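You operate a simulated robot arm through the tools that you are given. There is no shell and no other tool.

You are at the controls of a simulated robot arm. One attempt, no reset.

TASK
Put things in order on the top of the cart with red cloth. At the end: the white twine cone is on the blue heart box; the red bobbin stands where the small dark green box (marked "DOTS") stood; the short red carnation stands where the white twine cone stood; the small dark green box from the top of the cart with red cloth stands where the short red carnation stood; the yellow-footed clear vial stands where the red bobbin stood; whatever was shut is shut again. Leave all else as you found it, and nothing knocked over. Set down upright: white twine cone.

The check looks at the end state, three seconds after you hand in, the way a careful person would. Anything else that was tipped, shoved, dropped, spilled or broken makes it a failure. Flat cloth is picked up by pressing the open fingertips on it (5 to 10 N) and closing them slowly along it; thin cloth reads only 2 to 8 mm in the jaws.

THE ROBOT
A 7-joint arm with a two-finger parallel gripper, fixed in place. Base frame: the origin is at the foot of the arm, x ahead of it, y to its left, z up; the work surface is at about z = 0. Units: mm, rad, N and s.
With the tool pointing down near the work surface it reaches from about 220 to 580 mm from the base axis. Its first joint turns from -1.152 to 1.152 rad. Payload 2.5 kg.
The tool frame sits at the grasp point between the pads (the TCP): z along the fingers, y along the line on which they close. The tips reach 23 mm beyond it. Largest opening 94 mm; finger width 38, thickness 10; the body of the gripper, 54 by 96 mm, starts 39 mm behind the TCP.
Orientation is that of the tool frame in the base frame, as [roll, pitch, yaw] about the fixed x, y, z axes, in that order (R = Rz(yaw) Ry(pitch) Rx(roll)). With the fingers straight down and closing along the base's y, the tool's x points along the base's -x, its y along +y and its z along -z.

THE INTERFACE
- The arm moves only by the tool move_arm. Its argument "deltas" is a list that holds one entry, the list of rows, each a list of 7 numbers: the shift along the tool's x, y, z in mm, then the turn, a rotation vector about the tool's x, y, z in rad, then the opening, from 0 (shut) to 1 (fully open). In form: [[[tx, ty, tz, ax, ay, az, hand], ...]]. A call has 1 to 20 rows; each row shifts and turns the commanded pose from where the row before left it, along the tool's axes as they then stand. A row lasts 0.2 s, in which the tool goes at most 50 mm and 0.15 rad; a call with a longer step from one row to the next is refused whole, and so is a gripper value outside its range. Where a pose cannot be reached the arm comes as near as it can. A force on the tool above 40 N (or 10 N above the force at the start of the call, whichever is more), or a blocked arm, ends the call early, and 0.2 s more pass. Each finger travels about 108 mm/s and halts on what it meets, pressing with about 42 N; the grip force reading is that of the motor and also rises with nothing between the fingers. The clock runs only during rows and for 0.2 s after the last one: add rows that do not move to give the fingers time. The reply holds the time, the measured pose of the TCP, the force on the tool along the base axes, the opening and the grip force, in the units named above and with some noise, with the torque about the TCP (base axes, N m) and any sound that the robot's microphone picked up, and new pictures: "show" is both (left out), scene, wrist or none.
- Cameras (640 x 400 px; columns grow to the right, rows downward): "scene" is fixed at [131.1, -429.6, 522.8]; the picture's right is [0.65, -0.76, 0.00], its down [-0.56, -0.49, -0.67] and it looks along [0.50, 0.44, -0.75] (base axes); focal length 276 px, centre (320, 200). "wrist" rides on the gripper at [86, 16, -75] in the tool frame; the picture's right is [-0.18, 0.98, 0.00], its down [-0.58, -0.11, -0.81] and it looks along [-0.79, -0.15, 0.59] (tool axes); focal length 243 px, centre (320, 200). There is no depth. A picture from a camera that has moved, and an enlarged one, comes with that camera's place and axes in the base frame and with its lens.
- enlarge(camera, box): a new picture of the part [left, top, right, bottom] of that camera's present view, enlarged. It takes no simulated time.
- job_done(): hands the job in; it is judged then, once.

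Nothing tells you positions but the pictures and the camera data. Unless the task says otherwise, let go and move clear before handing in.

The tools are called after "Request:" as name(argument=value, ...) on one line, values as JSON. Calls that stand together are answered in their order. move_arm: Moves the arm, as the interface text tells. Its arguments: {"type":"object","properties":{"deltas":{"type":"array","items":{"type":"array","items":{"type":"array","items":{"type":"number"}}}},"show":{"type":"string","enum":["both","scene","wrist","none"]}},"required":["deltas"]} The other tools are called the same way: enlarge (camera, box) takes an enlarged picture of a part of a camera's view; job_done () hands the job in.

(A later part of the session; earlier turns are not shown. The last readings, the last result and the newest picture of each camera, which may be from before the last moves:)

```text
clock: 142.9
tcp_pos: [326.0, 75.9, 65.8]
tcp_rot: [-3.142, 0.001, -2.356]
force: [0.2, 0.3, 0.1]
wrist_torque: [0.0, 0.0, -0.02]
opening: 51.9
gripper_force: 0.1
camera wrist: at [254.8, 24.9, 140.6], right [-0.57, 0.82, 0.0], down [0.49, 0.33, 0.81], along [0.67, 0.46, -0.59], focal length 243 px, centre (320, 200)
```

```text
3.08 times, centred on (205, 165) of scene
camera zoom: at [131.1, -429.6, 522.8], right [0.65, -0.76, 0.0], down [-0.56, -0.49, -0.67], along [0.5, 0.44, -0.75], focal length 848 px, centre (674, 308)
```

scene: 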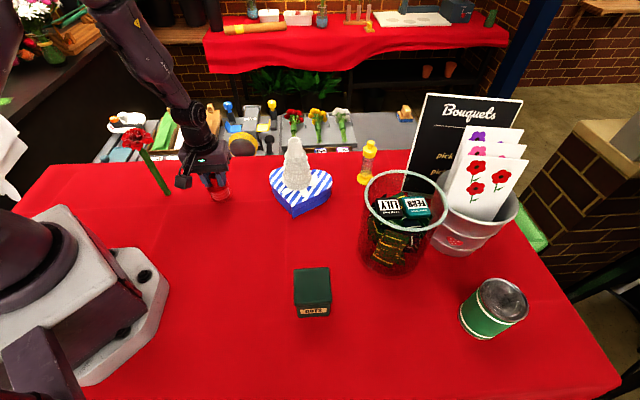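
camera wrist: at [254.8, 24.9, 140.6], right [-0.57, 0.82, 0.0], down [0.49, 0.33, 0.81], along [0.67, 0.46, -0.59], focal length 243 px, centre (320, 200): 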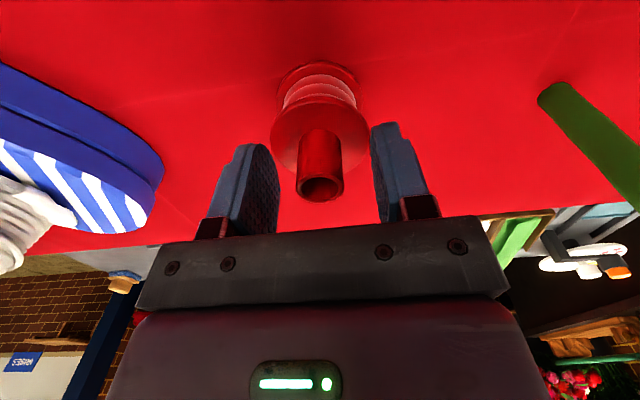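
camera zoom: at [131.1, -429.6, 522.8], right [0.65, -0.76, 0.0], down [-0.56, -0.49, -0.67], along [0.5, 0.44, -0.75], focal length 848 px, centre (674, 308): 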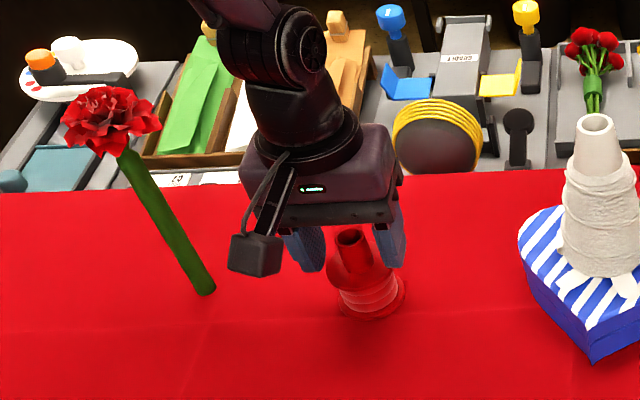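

The bobbin stands upright. I'll rise, turn the tool toward the vial and get a close view of it.

Request:
move_arm(deltas=[[[0, 0, -10, 0, 0, 0, 0.6], [0, 0, -25, 0, 0, 0, 0.6], [0, 0, -40, 0, 0, 0, 0.6], [0, 0, -45, 0, 0, 0, 0.6], [0, 0, -45, 0, 0, 0, 0.6], [0, 0, 0, 0, 0, 0.1374, 0.6], [0, 0, 0, 0, 0, 0.1374, 0.6], [0, 0, 0, 0, 0, 0.1374, 0.6], [0, 0, 0, 0, 0, 0.1374, 0.6], [0, 0, 0, 0, 0, 0.1374, 0.6], [0, 0, 0, 0, 0, 0, 0.6]]])

Request:
enlarge(camera="scene", box=[110, 100, 340, 230])

```text
clock: 145.3
tcp_pos: [326.0, 76.4, 228.9]
tcp_rot: [3.141, 0.002, -3.045]
force: [-0.1, 0.3, -0.3]
wrist_torque: [-0.01, 0.01, 0.0]
opening: 56.3
gripper_force: 0.1
camera wrist: at [239.4, 82.8, 304.8], right [0.09, 1.0, 0.0], down [0.59, -0.05, 0.81], along [0.8, -0.07, -0.59], focal length 243 px, centre (320, 200)
```

scene: 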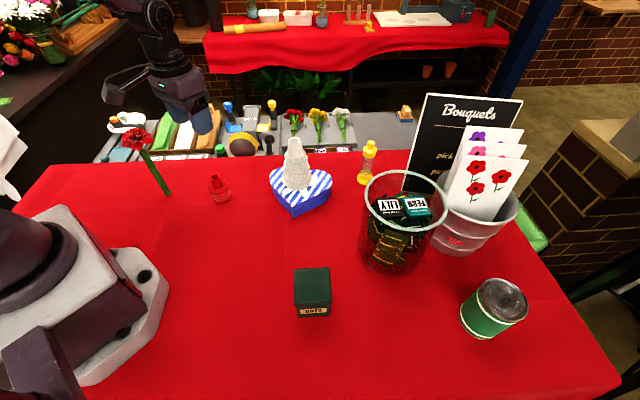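
wrist: 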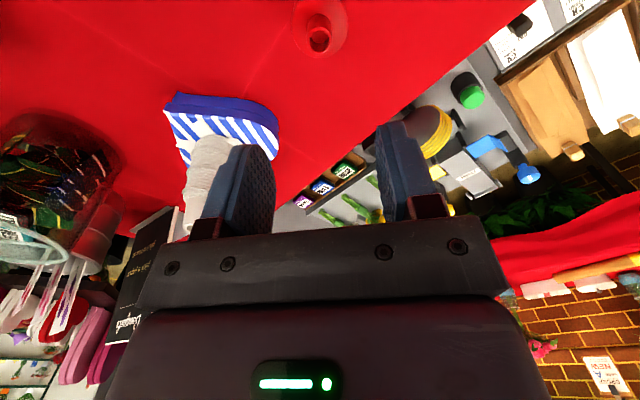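

```text
2.78 times, centred on (225, 165) of scene
camera zoom: at [131.1, -429.6, 522.8], right [0.65, -0.76, 0.0], down [-0.56, -0.49, -0.67], along [0.5, 0.44, -0.75], focal length 767 px, centre (584, 297)
```

zoom: 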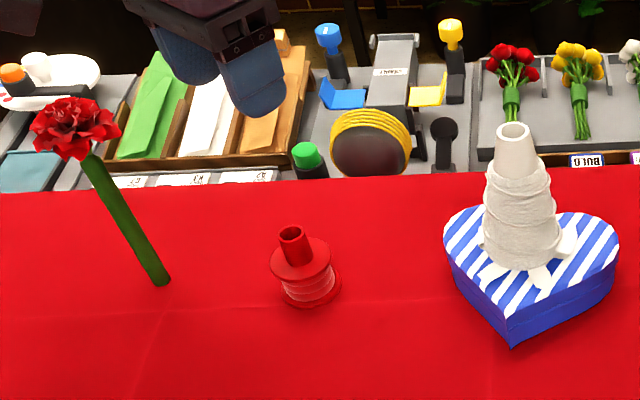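

The bobbin is upright at the box's old place and everything else is in order. Now over to the vial for a close look.

Request:
move_arm(deltas=[[[-18.5, -37.2, -1.6, 0, 0, 0, 0.8], [-18.5, -37.2, -1.6, 0, 0, 0, 0.8], [-18.5, -37.2, -1.6, 0, 0, 0, 0.8], [-18.5, -37.2, -1.6, 0, 0, 0, 0.8], [-18.5, -37.2, -1.6, 0, 0, 0, 0.8], [-18.5, -37.2, -1.6, 0, 0, 0, 0.8], [-18.5, -37.2, -1.6, 0, 0, 0, 0.8], [0, 0, 0, 0, 0, 0, 0.8], [0, 0, 0, 0, 0, 0, 0.8]]])

Request:
enlarge(camera="wrist", box=[240, 70, 420, 220])

Request:
enlarge(camera="scene", box=[340, 125, 400, 195])

```text
clock: 147.3
tcp_pos: [479.8, -168.3, 240.5]
tcp_rot: [3.141, 0.002, -3.042]
force: [0.4, -0.1, -0.9]
wrist_torque: [-0.04, 0.0, 0.01]
opening: 75.1
gripper_force: 0.0
camera wrist: at [394.1, -161.9, 315.9], right [0.08, 1.0, 0.0], down [0.59, -0.05, 0.81], along [0.8, -0.07, -0.59], focal length 243 px, centre (320, 200)
```

scene: 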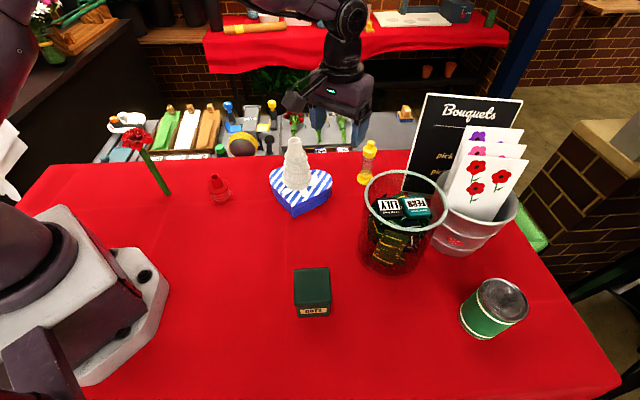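
wrist: 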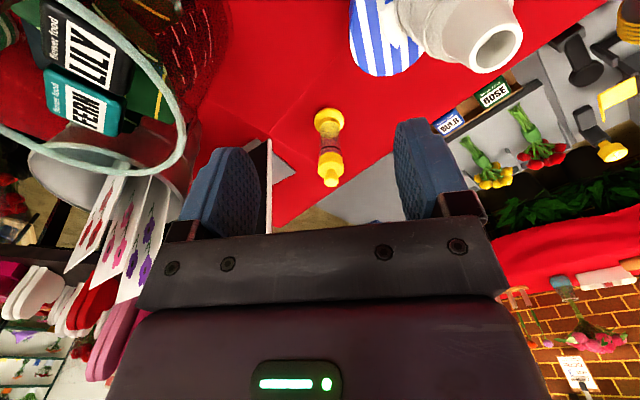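

```text
2.67 times, centred on (330, 145) of wrist
camera zoom: at [394.1, -161.9, 315.9], right [0.08, 1.0, 0.0], down [0.59, -0.05, 0.81], along [0.8, -0.07, -0.59], focal length 647 px, centre (293, 347)
```

zoom: 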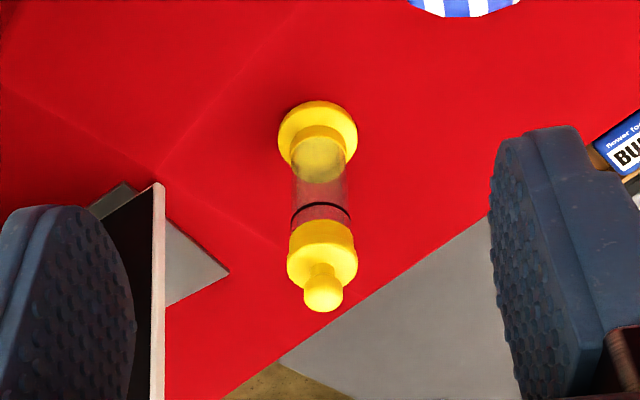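

```text
5.71 times, centred on (370, 160) of scene
camera zoom: at [131.1, -429.7, 522.8], right [0.65, -0.76, 0.0], down [-0.56, -0.49, -0.67], along [0.5, 0.44, -0.75], focal length 1575 px, centre (34, 429)
```

zoom: 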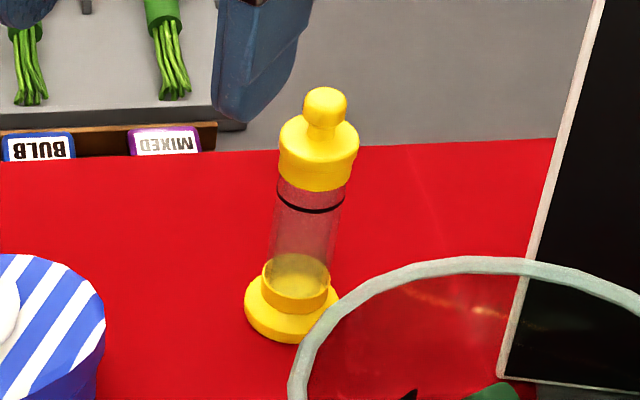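

The vial's axis is at about (617,-168), height ~130 mm, cap between z≈78 and 105. I'll tilt the tool 40° outward and approach so the jaws can take the cap region without touching the neighbours.

Request:
move_arm(deltas=[[[0, 0, 0, 0, -0.14, 0, 0.8], [0, 0, 0, 0, -0.14, 0, 0.8], [0, 0, 0, 0, -0.14, 0, 0.8], [0, 0, 0, 0, -0.14, 0, 0.8], [0, 0, 0, 0, -0.138, 0, 0.8], [-2.6, -3.4, 30, 0, 0, 0, 0.8], [-2.6, -3.4, 30, 0, 0, 0, 0.8], [-2.6, -3.4, 30, 0, 0, 0, 0.8], [-2.6, -3.4, 30, 0, 0, 0, 0.8], [0, 0, 0, 0, 0, 0, 0.8]]])

Request:
enlarge(camera="wrist", box=[180, 0, 480, 230])

Request:
enlarge(camera="scene", box=[280, 80, 420, 210])

```text
clock: 149.5
tcp_pos: [567.2, -176.7, 156.4]
tcp_rot: [3.141, 0.699, -3.041]
force: [1.2, 0.0, -0.7]
wrist_torque: [-0.02, 0.03, 0.03]
opening: 75.1
gripper_force: 0.1
camera wrist: at [454.0, -171.8, 158.2], right [0.04, 0.99, 0.12], down [-0.06, -0.12, 0.99], along [1.0, -0.05, 0.06], focal length 243 px, centre (320, 200)
```

scene: 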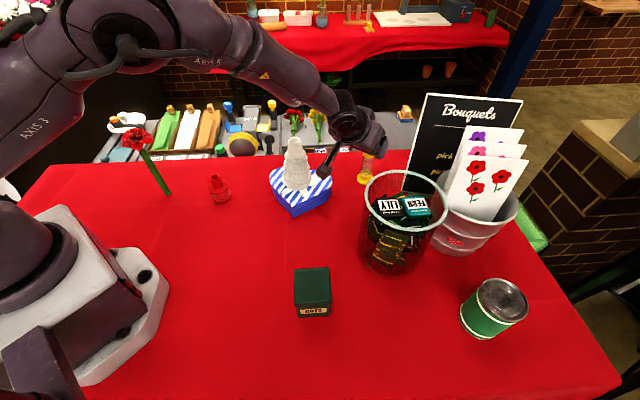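
wrist: 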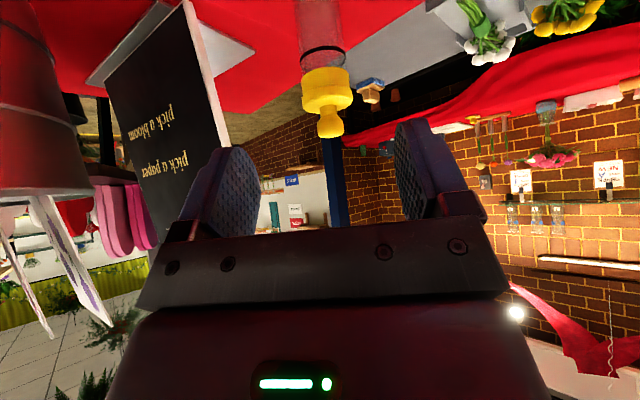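

```text
1.74 times, centred on (330, 115) of wrist
camera zoom: at [454.0, -171.8, 158.2], right [0.04, 0.99, 0.12], down [-0.06, -0.12, 0.99], along [1.0, -0.05, 0.06], focal length 422 px, centre (303, 348)
```

zoom: 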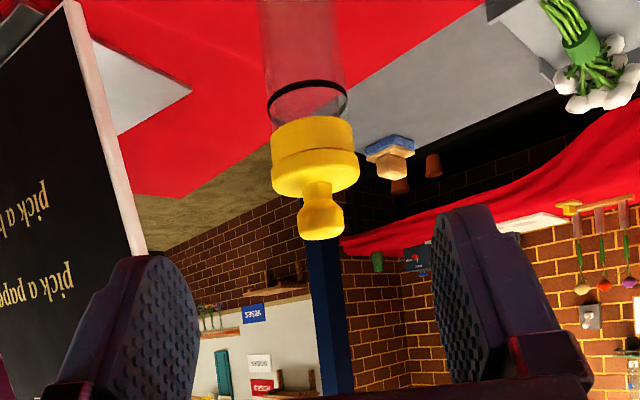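

```text
3.08 times, centred on (350, 145) of scene
camera zoom: at [131.1, -429.6, 522.8], right [0.65, -0.76, 0.0], down [-0.56, -0.49, -0.67], along [0.5, 0.44, -0.75], focal length 848 px, centre (228, 369)
```

zoom: 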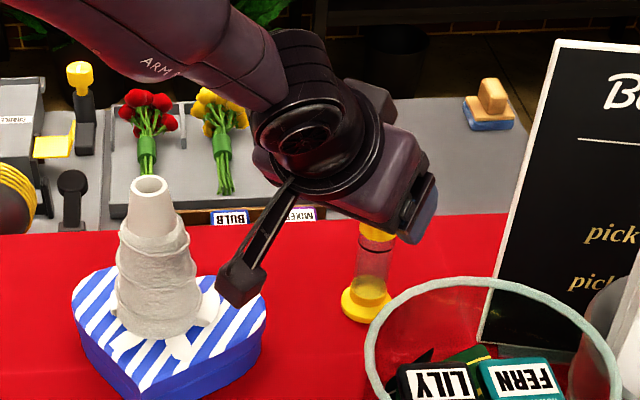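

The cap spans z≈88–106 with the knob up to 127. I'll slide in along the tool axis to put the pads around the cap.

Request:
move_arm(deltas=[[[0, 4, 0, 0, 0, 0, 0.8], [0, 0, 20, 0, 0, 0, 0.8], [0, 0, 20, 0, 0, 0, 0.8], [0, 0, 18, 0, 0, 0, 0.8], [0, 0, 0, 0, 0, 0, 0.8]]])

Request:
enlarge(camera="wrist", box=[180, 0, 480, 230])

Request:
enlarge(camera="scene", box=[280, 80, 420, 210])

```text
clock: 150.7
tcp_pos: [602.8, -168.6, 112.4]
tcp_rot: [3.141, 0.699, -3.041]
force: [0.1, 0.0, -0.1]
wrist_torque: [0.03, -0.01, 0.02]
opening: 75.1
gripper_force: 0.0
camera wrist: at [489.0, -165.1, 113.5], right [0.04, 0.99, 0.12], down [-0.06, -0.12, 0.99], along [1.0, -0.05, 0.06], focal length 243 px, centre (320, 200)
```

scene: 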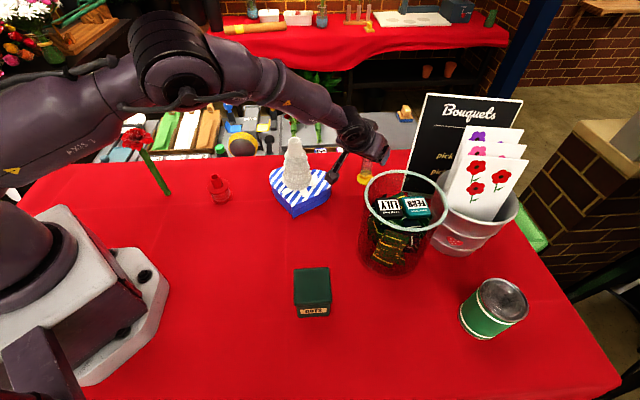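
wrist: 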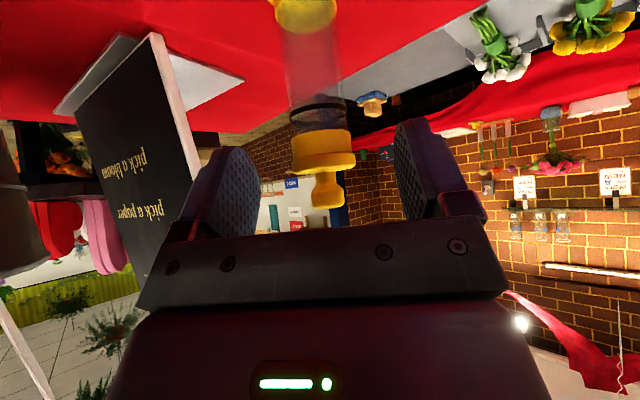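

```text
1.74 times, centred on (330, 115) of wrist
camera zoom: at [489.0, -165.1, 113.5], right [0.04, 0.99, 0.12], down [-0.06, -0.12, 0.99], along [1.0, -0.05, 0.06], focal length 422 px, centre (303, 348)
```

zoom: 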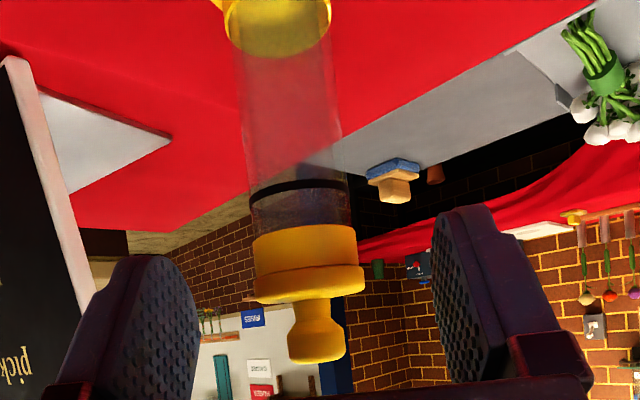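

```text
3.08 times, centred on (350, 145) of scene
camera zoom: at [131.1, -429.6, 522.8], right [0.65, -0.76, 0.0], down [-0.56, -0.49, -0.67], along [0.5, 0.44, -0.75], focal length 848 px, centre (228, 369)
```

zoom: 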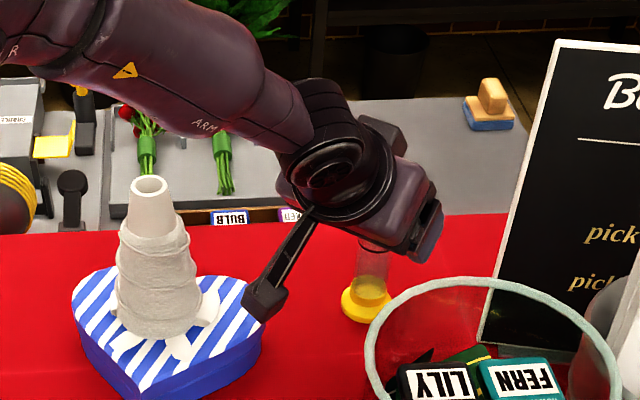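

No reach problem. The last 20 mm and a small sideways correction, then close gently.

Request:
move_arm(deltas=[[[0, 1, 10, 0, 0, 0, 0.8], [0, 0, 10, 0, 0, 0, 0.8], [0, 0, 0, 0, 0, 0, 0.8]]])

Request:
enlarge(camera="wrist", box=[180, 0, 480, 230])

Request:
enlarge(camera="scene", box=[300, 100, 420, 200])

```text
clock: 151.5
tcp_pos: [615.8, -164.8, 96.8]
tcp_rot: [3.14, 0.699, -3.041]
force: [-0.6, -0.6, -0.7]
wrist_torque: [0.0, -0.01, -0.04]
opening: 75.3
gripper_force: 0.0
camera wrist: at [502.7, -161.4, 98.5], right [0.04, 0.99, 0.12], down [-0.06, -0.12, 0.99], along [1.0, -0.05, 0.06], focal length 243 px, centre (320, 200)
```

scene: 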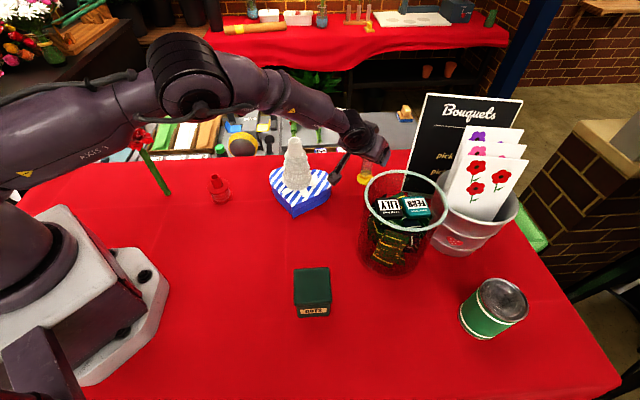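
wrist: 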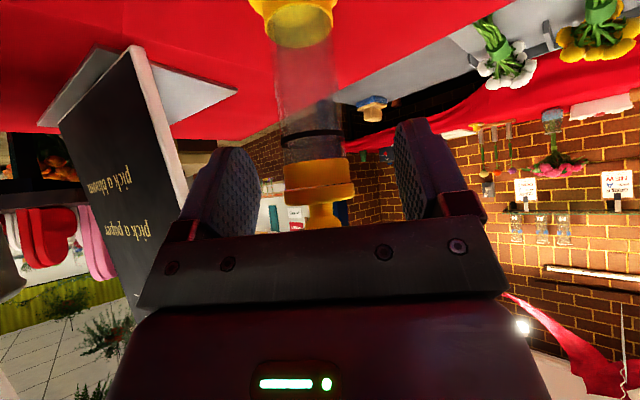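

```text
1.74 times, centred on (330, 115) of wrist
camera zoom: at [502.7, -161.4, 98.5], right [0.04, 0.99, 0.12], down [-0.06, -0.12, 0.99], along [1.0, -0.05, 0.06], focal length 422 px, centre (303, 348)
```

zoom: 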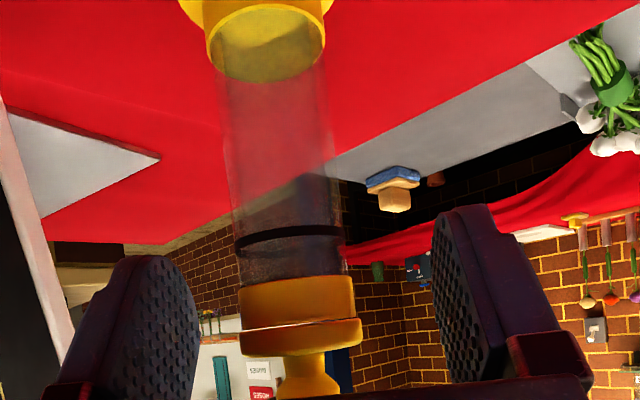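

```text
4.00 times, centred on (360, 150) of scene
camera zoom: at [131.1, -429.6, 522.8], right [0.65, -0.76, 0.0], down [-0.56, -0.49, -0.67], along [0.5, 0.44, -0.75], focal length 1102 px, centre (160, 400)
```

zoom: 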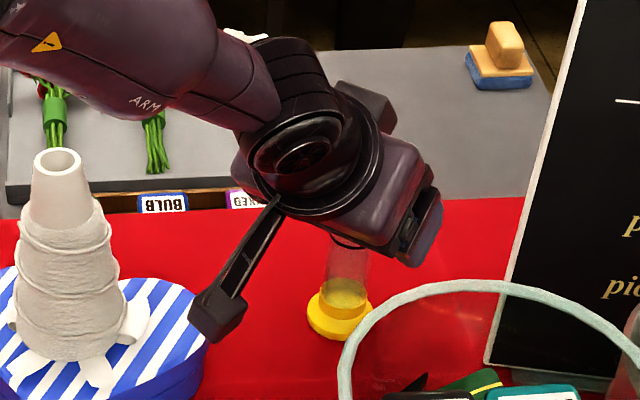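

Request:
enlarge(camera="wrist", box=[270, 120, 370, 230])

```text
3.64 times, centred on (320, 175) of wrist
camera zoom: at [502.7, -161.4, 98.5], right [0.04, 0.99, 0.12], down [-0.06, -0.12, 0.99], along [1.0, -0.05, 0.06], focal length 882 px, centre (320, 291)
```

zoom: 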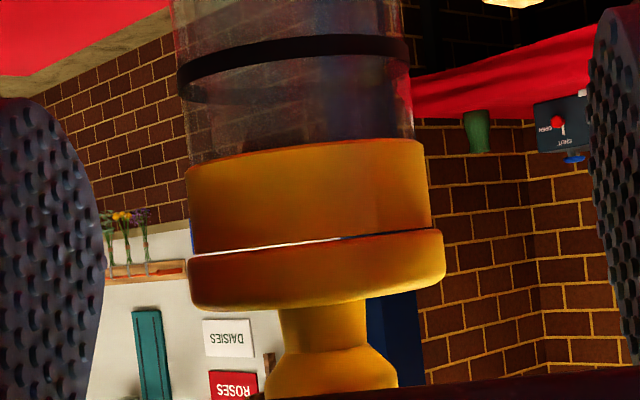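

The enlarged view shows a see-through seam: the stopper on top is a separate part from the collar. I must not lift by the stopper, so I'll back off, steepen the tilt to 45° and grip the glass tube below the collar instead.

Request:
move_arm(deltas=[[[0, 0, -15, 0, 0, 0, 0.8], [0, 0, -25, 0, 0, 0, 0.8], [0, 0, -40, 0, 0, 0, 0.8], [0, 0, 0, -0.0482, 0, -0.0574, 0.8], [0, 0, 0, -0.0482, 0, -0.0574, 0.8], [0, 0, 0, 0, -0.087, 0, 0.8], [0, 0, 0, 0, 0, 0, 0.8]]])

Request:
enlarge(camera="wrist", box=[180, 0, 480, 230])

```text
clock: 153.1
tcp_pos: [564.4, -169.3, 158.4]
tcp_rot: [3.14, 0.787, -2.893]
force: [0.4, 0.6, 0.2]
wrist_torque: [0.0, 0.0, 0.02]
opening: 75.3
gripper_force: 0.0
camera wrist: at [451.9, -183.7, 149.9], right [-0.12, 0.98, 0.13], down [-0.13, -0.14, 0.98], along [0.98, 0.1, 0.14], focal length 243 px, centre (320, 200)
```

scene: 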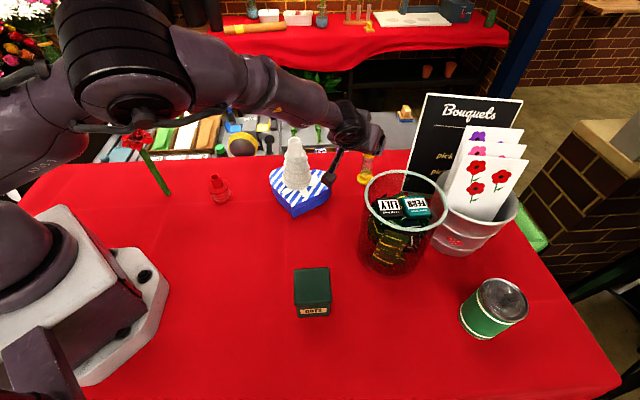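
wrist: 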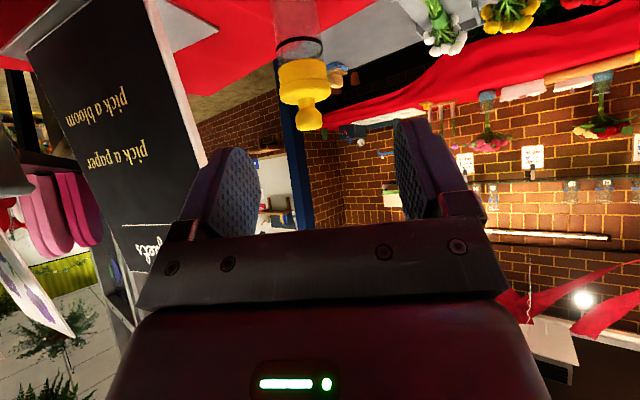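

```text
1.74 times, centred on (330, 115) of wrist
camera zoom: at [451.9, -183.7, 149.9], right [-0.12, 0.98, 0.13], down [-0.13, -0.14, 0.98], along [0.98, 0.1, 0.14], focal length 422 px, centre (303, 348)
```

zoom: 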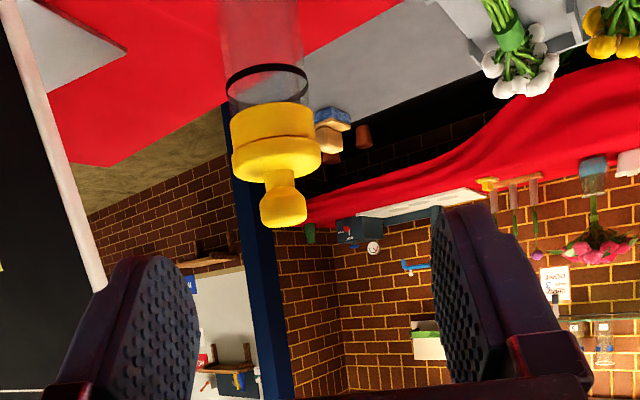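

The vial axis is confirmed at (617,-167.5). I'll offset and approach the tube along the tool axis.

Request:
move_arm(deltas=[[[17, -5.7, 0, 0, 0, 0, 0.8], [16.9, -5.6, 0, 0, 0, 0, 0.8], [0, 0, 25, 0, 0, 0, 0.8], [0, 0, 25, 0, 0, 0, 0.8], [0, 0, 15, 0, 0, 0, 0.8], [0, 0, 0, 0, 0, 0, 0.8]]])

Request:
enlarge(camera="wrist", box=[180, 0, 480, 230])

Request:
enlarge(camera="scene", box=[270, 100, 430, 230])

```text
clock: 154.5
tcp_pos: [589.5, -177.0, 89.5]
tcp_rot: [-3.141, 0.785, -2.89]
force: [-1.1, 0.3, 0.8]
wrist_torque: [0.01, -0.02, -0.02]
opening: 75.2
gripper_force: 0.1
camera wrist: at [476.2, -189.2, 80.9], right [-0.12, 0.98, 0.13], down [-0.13, -0.14, 0.98], along [0.98, 0.1, 0.14], focal length 243 px, centre (320, 200)
```

scene: 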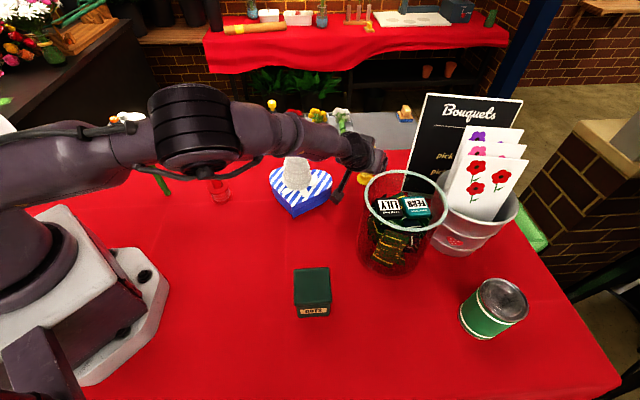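
wrist: 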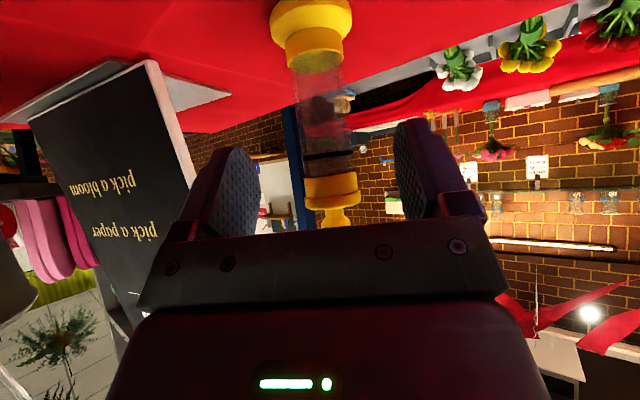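

```text
1.74 times, centred on (330, 115) of wrist
camera zoom: at [476.2, -189.2, 80.9], right [-0.12, 0.98, 0.13], down [-0.13, -0.14, 0.98], along [0.98, 0.1, 0.14], focal length 422 px, centre (303, 348)
```

zoom: 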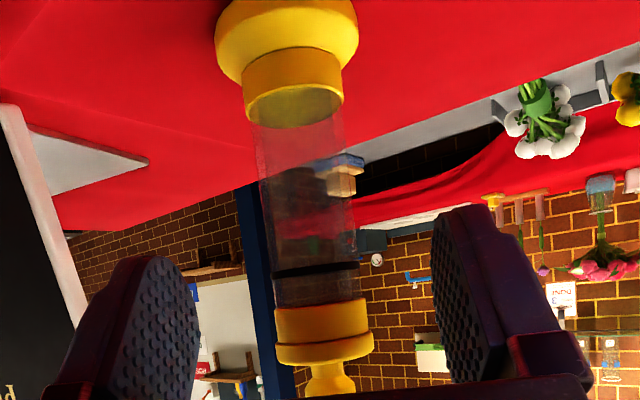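

```text
3.08 times, centred on (350, 165) of scene
camera zoom: at [131.1, -429.6, 522.8], right [0.65, -0.76, 0.0], down [-0.56, -0.49, -0.67], along [0.5, 0.44, -0.75], focal length 848 px, centre (228, 308)
```

zoom: 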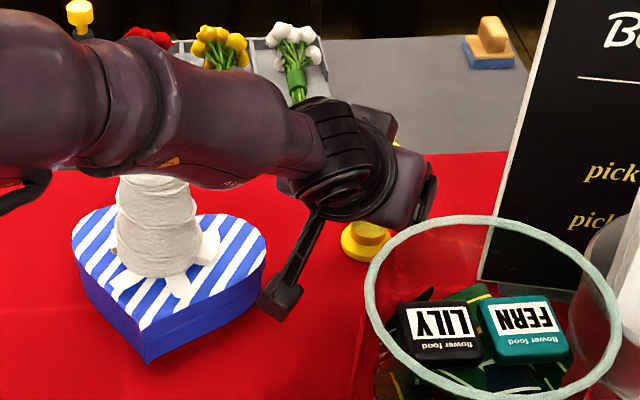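

The forearm plane is well clear of the cone, and the camera is clear of the heart box. The final 24 mm now, with a small sideways correction.

Request:
move_arm(deltas=[[[0.5, 1.8, 9, 0, 0, 0, 0.75], [0, 0, 8, 0, 0, 0, 0.7], [0, 0, 7, 0, 0, 0, 0.65], [0, 0, 0, 0, 0, 0, 0.65]]])

Request:
enlarge(camera="wrist", box=[180, 0, 480, 230])

Request:
enlarge(camera="scene", box=[270, 100, 430, 230])

```text
clock: 155.5
tcp_pos: [604.3, -168.7, 68.8]
tcp_rot: [-3.14, 0.786, -2.891]
force: [-0.8, -0.3, -0.4]
wrist_torque: [0.0, -0.04, 0.0]
opening: 61.0
gripper_force: 0.2
camera wrist: at [492.2, -182.5, 62.3], right [-0.12, 0.98, 0.13], down [-0.13, -0.15, 0.98], along [0.98, 0.1, 0.14], focal length 243 px, centre (320, 200)
```

scene: 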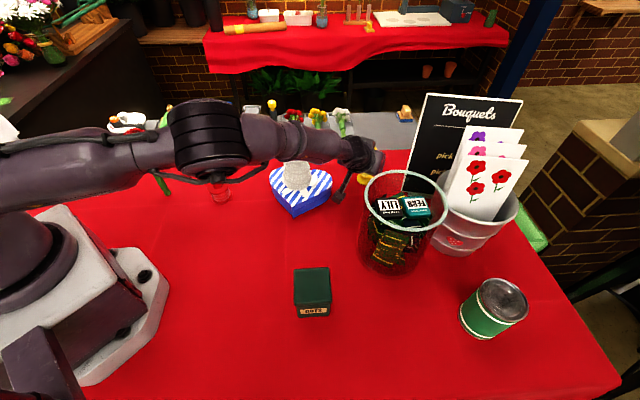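
wrist: 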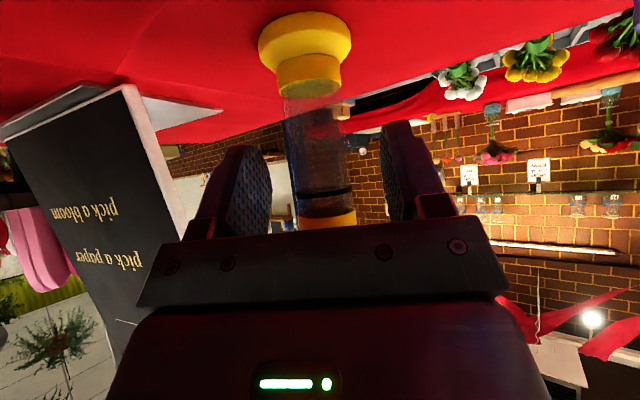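

```text
1.74 times, centred on (330, 115) of wrist
camera zoom: at [492.2, -182.5, 62.3], right [-0.12, 0.98, 0.13], down [-0.13, -0.15, 0.98], along [0.98, 0.1, 0.14], focal length 422 px, centre (303, 348)
```

zoom: 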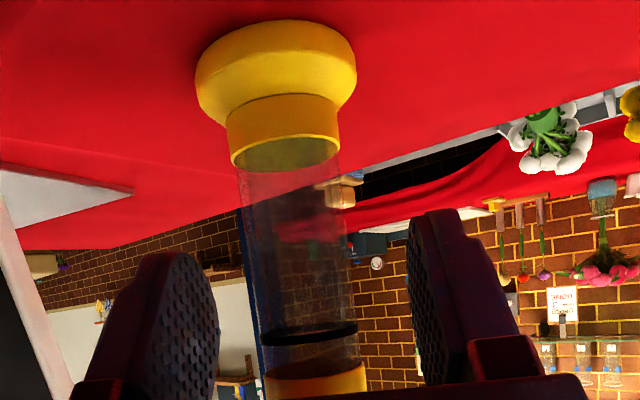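

```text
3.08 times, centred on (350, 165) of scene
camera zoom: at [131.1, -429.6, 522.8], right [0.65, -0.76, 0.0], down [-0.56, -0.49, -0.67], along [0.5, 0.44, -0.75], focal length 848 px, centre (228, 308)
```

zoom: 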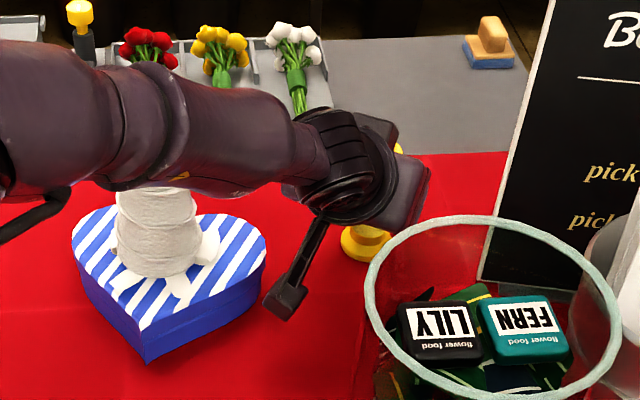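

The tube is centred between the pads, with the stopper above the pads' reach. I'll close slowly.

Request:
move_arm(deltas=[[[0, 0, 0, 0, 0, 0, 0.55], [0, 0, 0, 0, 0, 0, 0.47], [0, 0, 0, 0, 0, 0, 0.42], [0, 0, 0, 0, 0, 0, 0.38], [0, 0, 0, 0, 0, 0, 0.35], [0, 0, 0, 0, 0, 0, 0.33], [0, 0, 0, 0, 0, 0, 0.31], [0, 0, 0, 0, 0, 0, 0.29], [0, 0, 0, 0, 0, 0, 0.29]]])

Request:
enlarge(camera="wrist", box=[180, 0, 480, 230])

```text
clock: 157.5
tcp_pos: [604.2, -169.5, 70.6]
tcp_rot: [3.141, 0.786, -2.891]
force: [0.3, -2.6, -0.7]
wrist_torque: [-0.02, -0.04, -0.05]
opening: 30.5
gripper_force: 41.8
camera wrist: at [492.3, -182.8, 62.6], right [-0.12, 0.98, 0.13], down [-0.13, -0.14, 0.98], along [0.98, 0.1, 0.14], focal length 243 px, centre (320, 200)
```

scene: 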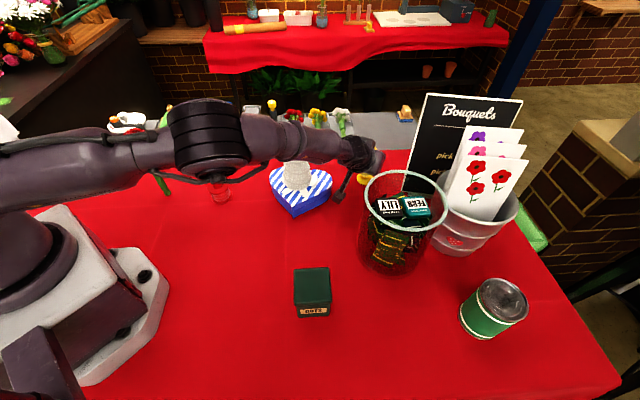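
wrist: 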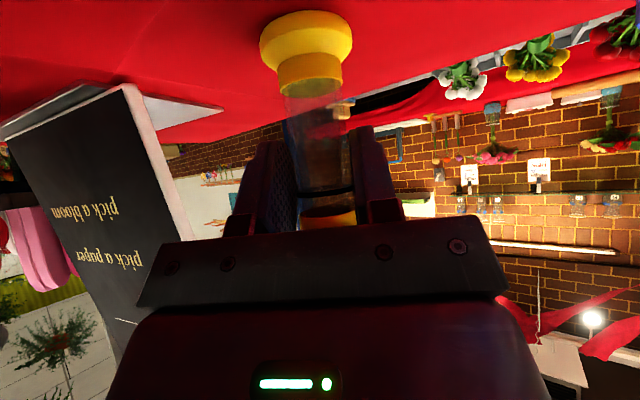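

```text
1.74 times, centred on (330, 115) of wrist
camera zoom: at [492.3, -182.8, 62.6], right [-0.12, 0.98, 0.13], down [-0.13, -0.14, 0.98], along [0.98, 0.1, 0.14], focal length 422 px, centre (303, 348)
```

zoom: 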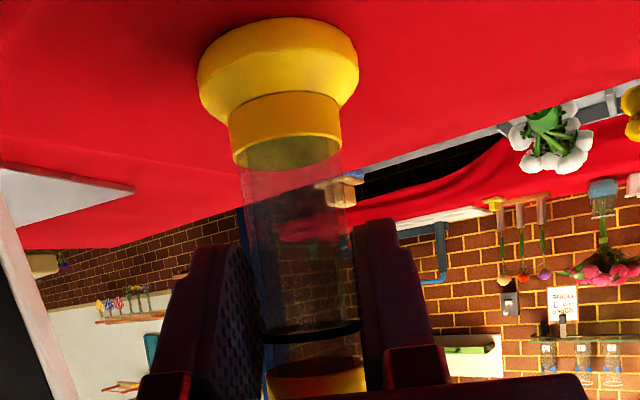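

Gripped at 30.5 mm on the tube. I'll lift slightly and verify the foot comes along with the stopper in place.

Request:
move_arm(deltas=[[[-2.1, 0, -2.1, 0, 0, 0, 0.29], [-4.2, 0, -4.2, 0, 0, 0, 0.29], [-7, 0, -7, 0, 0, 0, 0.29], [0, 0, 0, 0, 0, 0, 0.29]]])

Request:
enlarge(camera="wrist", box=[180, 0, 480, 230])

Request:
enlarge(camera="scene", box=[300, 120, 420, 210])

```text
clock: 158.5
tcp_pos: [603.4, -170.1, 89.2]
tcp_rot: [3.141, 0.786, -2.892]
force: [-0.9, 0.3, -4.6]
wrist_torque: [-0.04, 0.05, -0.02]
opening: 30.3
gripper_force: 42.4
camera wrist: at [491.2, -183.1, 81.4], right [-0.12, 0.98, 0.13], down [-0.13, -0.15, 0.98], along [0.98, 0.1, 0.14], focal length 243 px, centre (320, 200)
```

scene: 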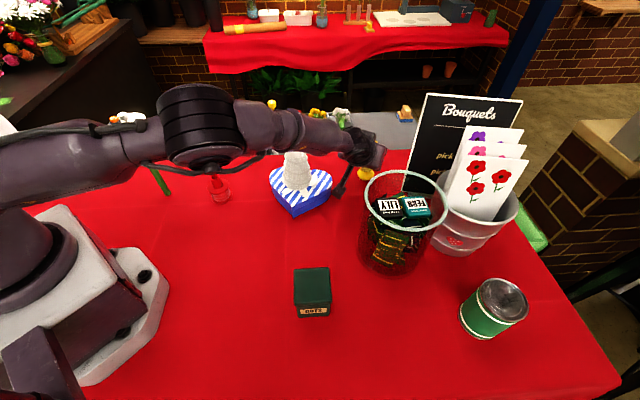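
wrist: 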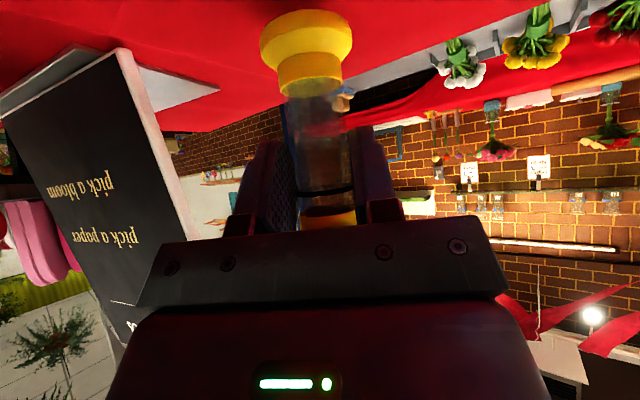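

```text
1.74 times, centred on (330, 115) of wrist
camera zoom: at [491.2, -183.1, 81.4], right [-0.12, 0.98, 0.13], down [-0.13, -0.15, 0.98], along [0.98, 0.1, 0.14], focal length 422 px, centre (303, 348)
```

zoom: 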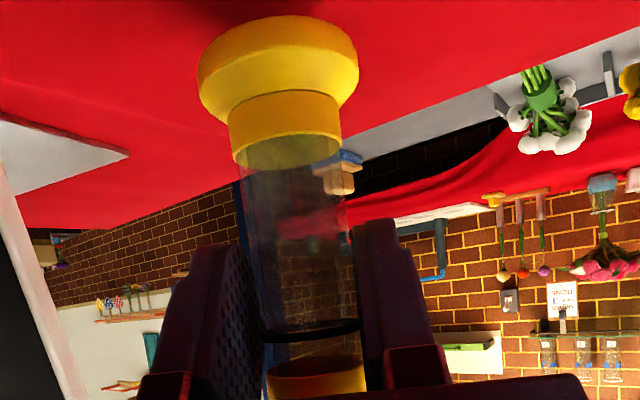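

```text
4.44 times, centred on (360, 165) of scene
camera zoom: at [131.1, -429.7, 522.8], right [0.65, -0.76, 0.0], down [-0.56, -0.49, -0.67], along [0.5, 0.44, -0.75], focal length 1225 px, centre (142, 356)
```

zoom: 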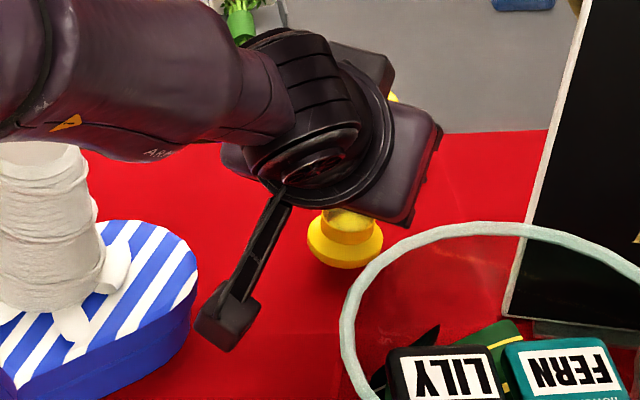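

The whole vial lifts with foot and stopper. I'll raise it and retreat gently between the heart box and the jar.

Request:
move_arm(deltas=[[[-8, 0, -8, 0, 0, 0, 0.29], [-14, 0, -14, 0, 0, 0, 0.29], [-14, 0, -14, 0, 0, 0, 0.29], [-6.5, 0, -6.5, 0, 0, 0, 0.29], [2.5, 0, -11, 0, 0, 0, 0.29], [5.3, 0.1, -22, 0, 0, 0, 0.29], [5.3, 0.1, -22, 0, 0, 0, 0.29], [5.3, 0.1, -22, 0, 0, 0, 0.29], [5.3, 0.1, -22, 0, 0, 0, 0.29], [5.3, 0.2, -22, 0, 0, 0, 0.29], [3, 0.1, -11.6, 0, 0, 0, 0.29], [0, 0, 0, 0, 0, 0, 0.29], [0, 0, 0, 0, 0, 0, 0.29]]])

Request:
enlarge(camera="scene", box=[260, 60, 420, 210])

```text
clock: 161.3
tcp_pos: [491.7, -197.1, 220.3]
tcp_rot: [-3.141, 0.786, -2.889]
force: [0.5, 0.1, -3.2]
wrist_torque: [0.0, 0.03, 0.0]
opening: 30.6
gripper_force: 42.1
camera wrist: at [378.6, -210.5, 212.2], right [-0.12, 0.98, 0.13], down [-0.13, -0.14, 0.98], along [0.98, 0.1, 0.14], focal length 243 px, centre (320, 200)
```

scene: 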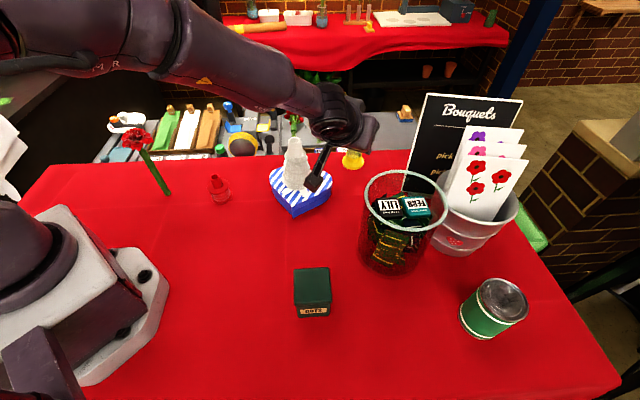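
wrist: 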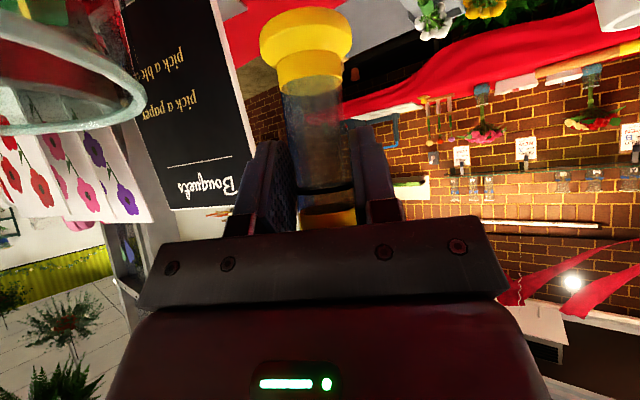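

```text
2.67 times, centred on (340, 135) of scene
camera zoom: at [131.1, -429.7, 522.8], right [0.65, -0.76, 0.0], down [-0.56, -0.49, -0.67], along [0.5, 0.44, -0.75], focal length 735 px, centre (267, 373)
```

zoom: 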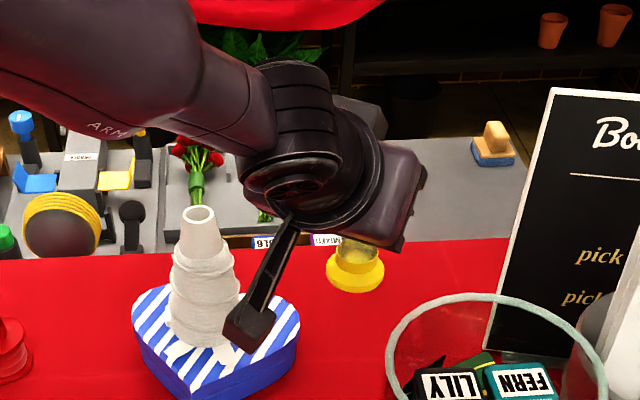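

Clear of the jar and cone. I'll continue retreating toward the DOTS-box side at height.

Request:
move_arm(deltas=[[[8, 0, -8, 0, 0, 0, 0.29], [15.6, -0.5, -15.6, 0, 0, 0, 0.29], [15.6, -0.5, -15.6, 0, 0, 0, 0.29], [15.6, -0.5, -15.6, 0, 0, 0, 0.29], [15.6, -0.5, -15.6, 0, 0, 0, 0.29], [15.6, -0.5, -15.6, 0, 0, 0, 0.29], [15.6, -0.5, -15.6, 0, 0, 0, 0.29], [15.6, -0.5, -15.6, 0, 0, 0, 0.29], [15.6, -0.5, -15.6, 0, 0, 0, 0.29], [8, 0, -8, 0, 0, 0, 0.29], [0, 0, 0, 0, 0, 0, 0.29]]])

```text
clock: 163.7
tcp_pos: [298.9, -250.1, 221.0]
tcp_rot: [3.141, 0.785, -2.892]
force: [-0.3, 0.1, -4.1]
wrist_torque: [-0.02, 0.03, -0.03]
opening: 30.4
gripper_force: 42.0
camera wrist: at [186.0, -263.7, 213.4], right [-0.12, 0.98, 0.13], down [-0.13, -0.15, 0.98], along [0.98, 0.1, 0.14], focal length 243 px, centre (320, 200)
```

scene: 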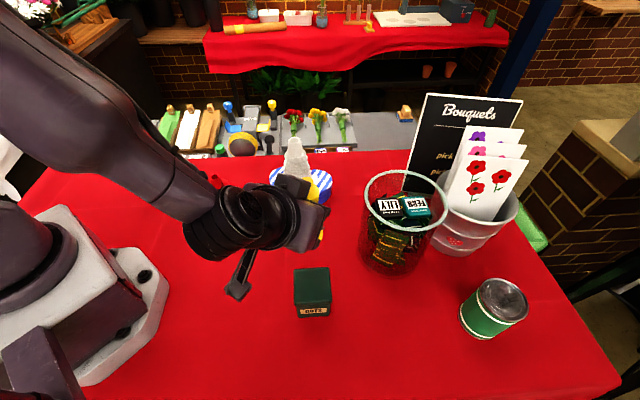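
wrist: 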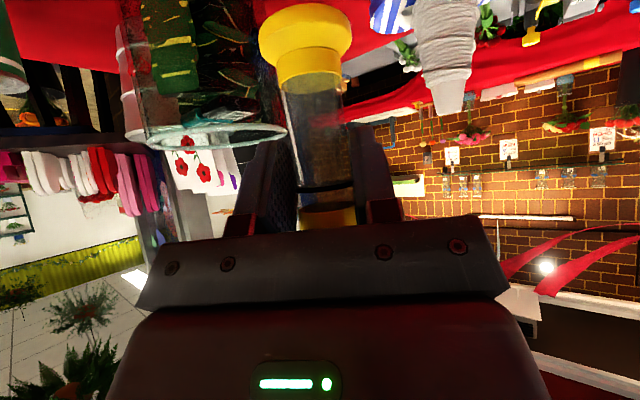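

Now sideways to above the bobbin's old spot.

Request:
move_arm(deltas=[[[0.8, -11, -0.8, 0, 0, 0, 0.29], [1.7, -22, -1.7, 0, 0, 0, 0.29], [1.7, -22, -1.7, 0, 0, 0, 0.29], [1.7, -22, -1.7, 0, 0, 0, 0.29], [1.7, -22, -1.7, 0, 0, 0, 0.29], [1.7, -22, -1.7, 0, 0, 0, 0.29], [1.7, -22, -1.7, 0, 0, 0, 0.29], [1.7, -22, -1.7, 0, 0, 0, 0.29], [0.8, -11, -0.8, 0, 0, 0, 0.29], [0, 0, 0, 0, 0, 0, 0.29], [0, 0, 0, 0, 0, 0, 0.29]]])

Request:
enlarge(camera="scene", box=[270, 180, 470, 330])

```text
clock: 166.1
tcp_pos: [325.4, -427.8, 221.3]
tcp_rot: [-3.141, 0.785, -2.893]
force: [-0.1, -0.2, -4.0]
wrist_torque: [0.0, 0.05, -0.01]
opening: 30.4
gripper_force: 42.3
camera wrist: at [212.5, -441.2, 212.8], right [-0.12, 0.98, 0.13], down [-0.13, -0.15, 0.98], along [0.98, 0.1, 0.14], focal length 243 px, centre (320, 200)
```

scene: 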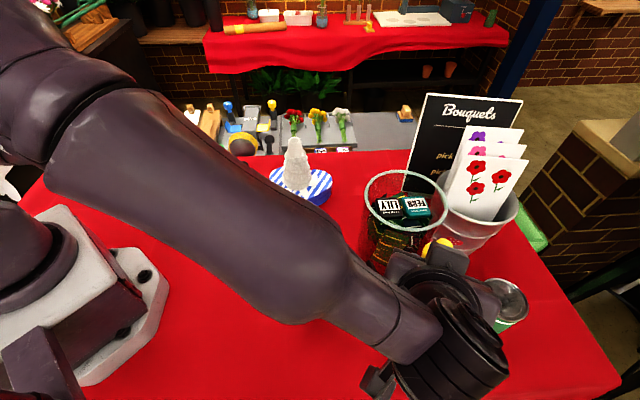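
wrist: 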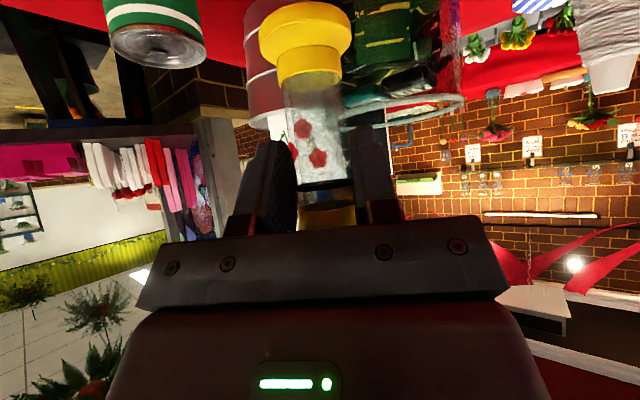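

```text
2.67 times, centred on (370, 255) of scene
camera zoom: at [131.1, -429.7, 522.8], right [0.65, -0.76, 0.0], down [-0.56, -0.49, -0.67], along [0.5, 0.44, -0.75], focal length 735 px, centre (187, 53)
```

zoom: 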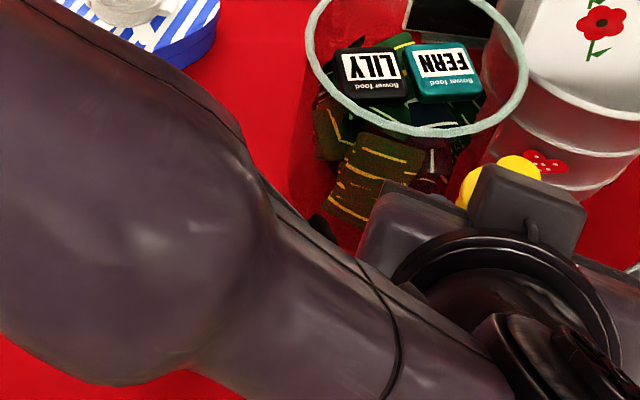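

The vial is over the spot. To keep the arm away from its joint limit and the DOTS box, I'll turn the tool a bit back toward radial before lowering.

Request:
move_arm(deltas=[[[0, 0, 0, 0.062, 0, 0.062, 0.29], [0, 0, 0, 0.062, 0, 0.062, 0.29], [0, 0, 0, 0.062, 0, 0.062, 0.29], [0, 0, 0, 0.062, 0, 0.062, 0.29], [0, 0, 0, 0, 0, 0, 0.29], [0, 0, 0, 0, 0, 0, 0.29]]])

Request:
enlarge(camera="wrist", box=[240, 0, 380, 130])

```text
clock: 167.5
tcp_pos: [324.6, -426.6, 219.9]
tcp_rot: [-3.141, 0.785, 3.041]
force: [0.9, 0.4, -3.8]
wrist_torque: [-0.03, 0.06, -0.02]
opening: 30.2
gripper_force: 42.6
camera wrist: at [215.4, -400.2, 212.3], right [0.23, 0.96, 0.13], down [-0.17, -0.09, 0.98], along [0.96, -0.25, 0.14], focal length 243 px, centre (320, 200)
```

scene: 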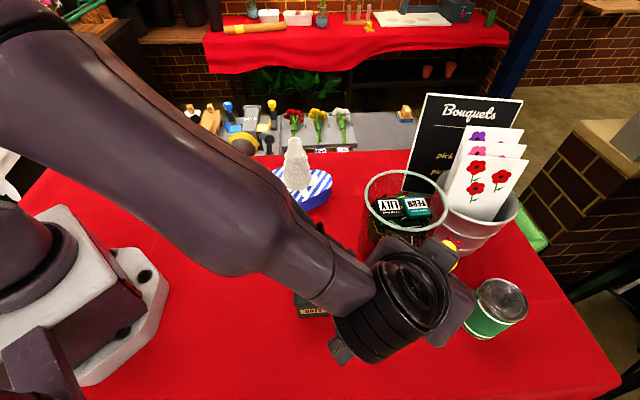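
wrist: 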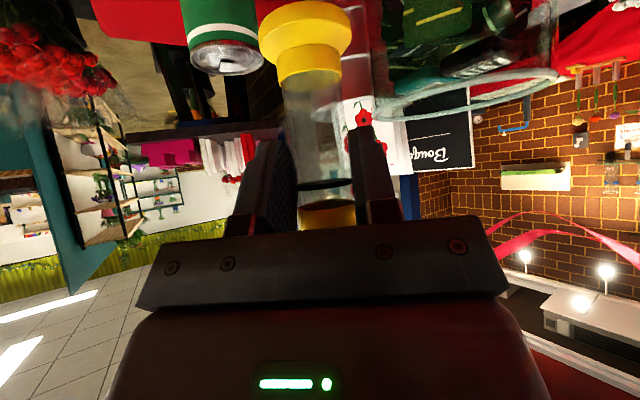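

```text
3.08 times, centred on (310, 65) of wrist
camera zoom: at [215.4, -400.2, 212.3], right [0.23, 0.96, 0.13], down [-0.17, -0.09, 0.98], along [0.96, -0.25, 0.14], focal length 746 px, centre (351, 615)
```

zoom: 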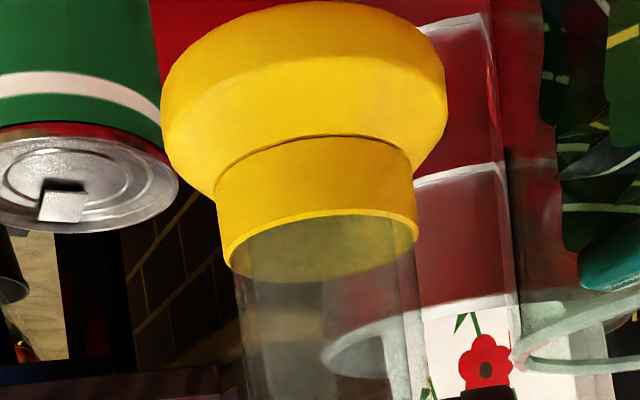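

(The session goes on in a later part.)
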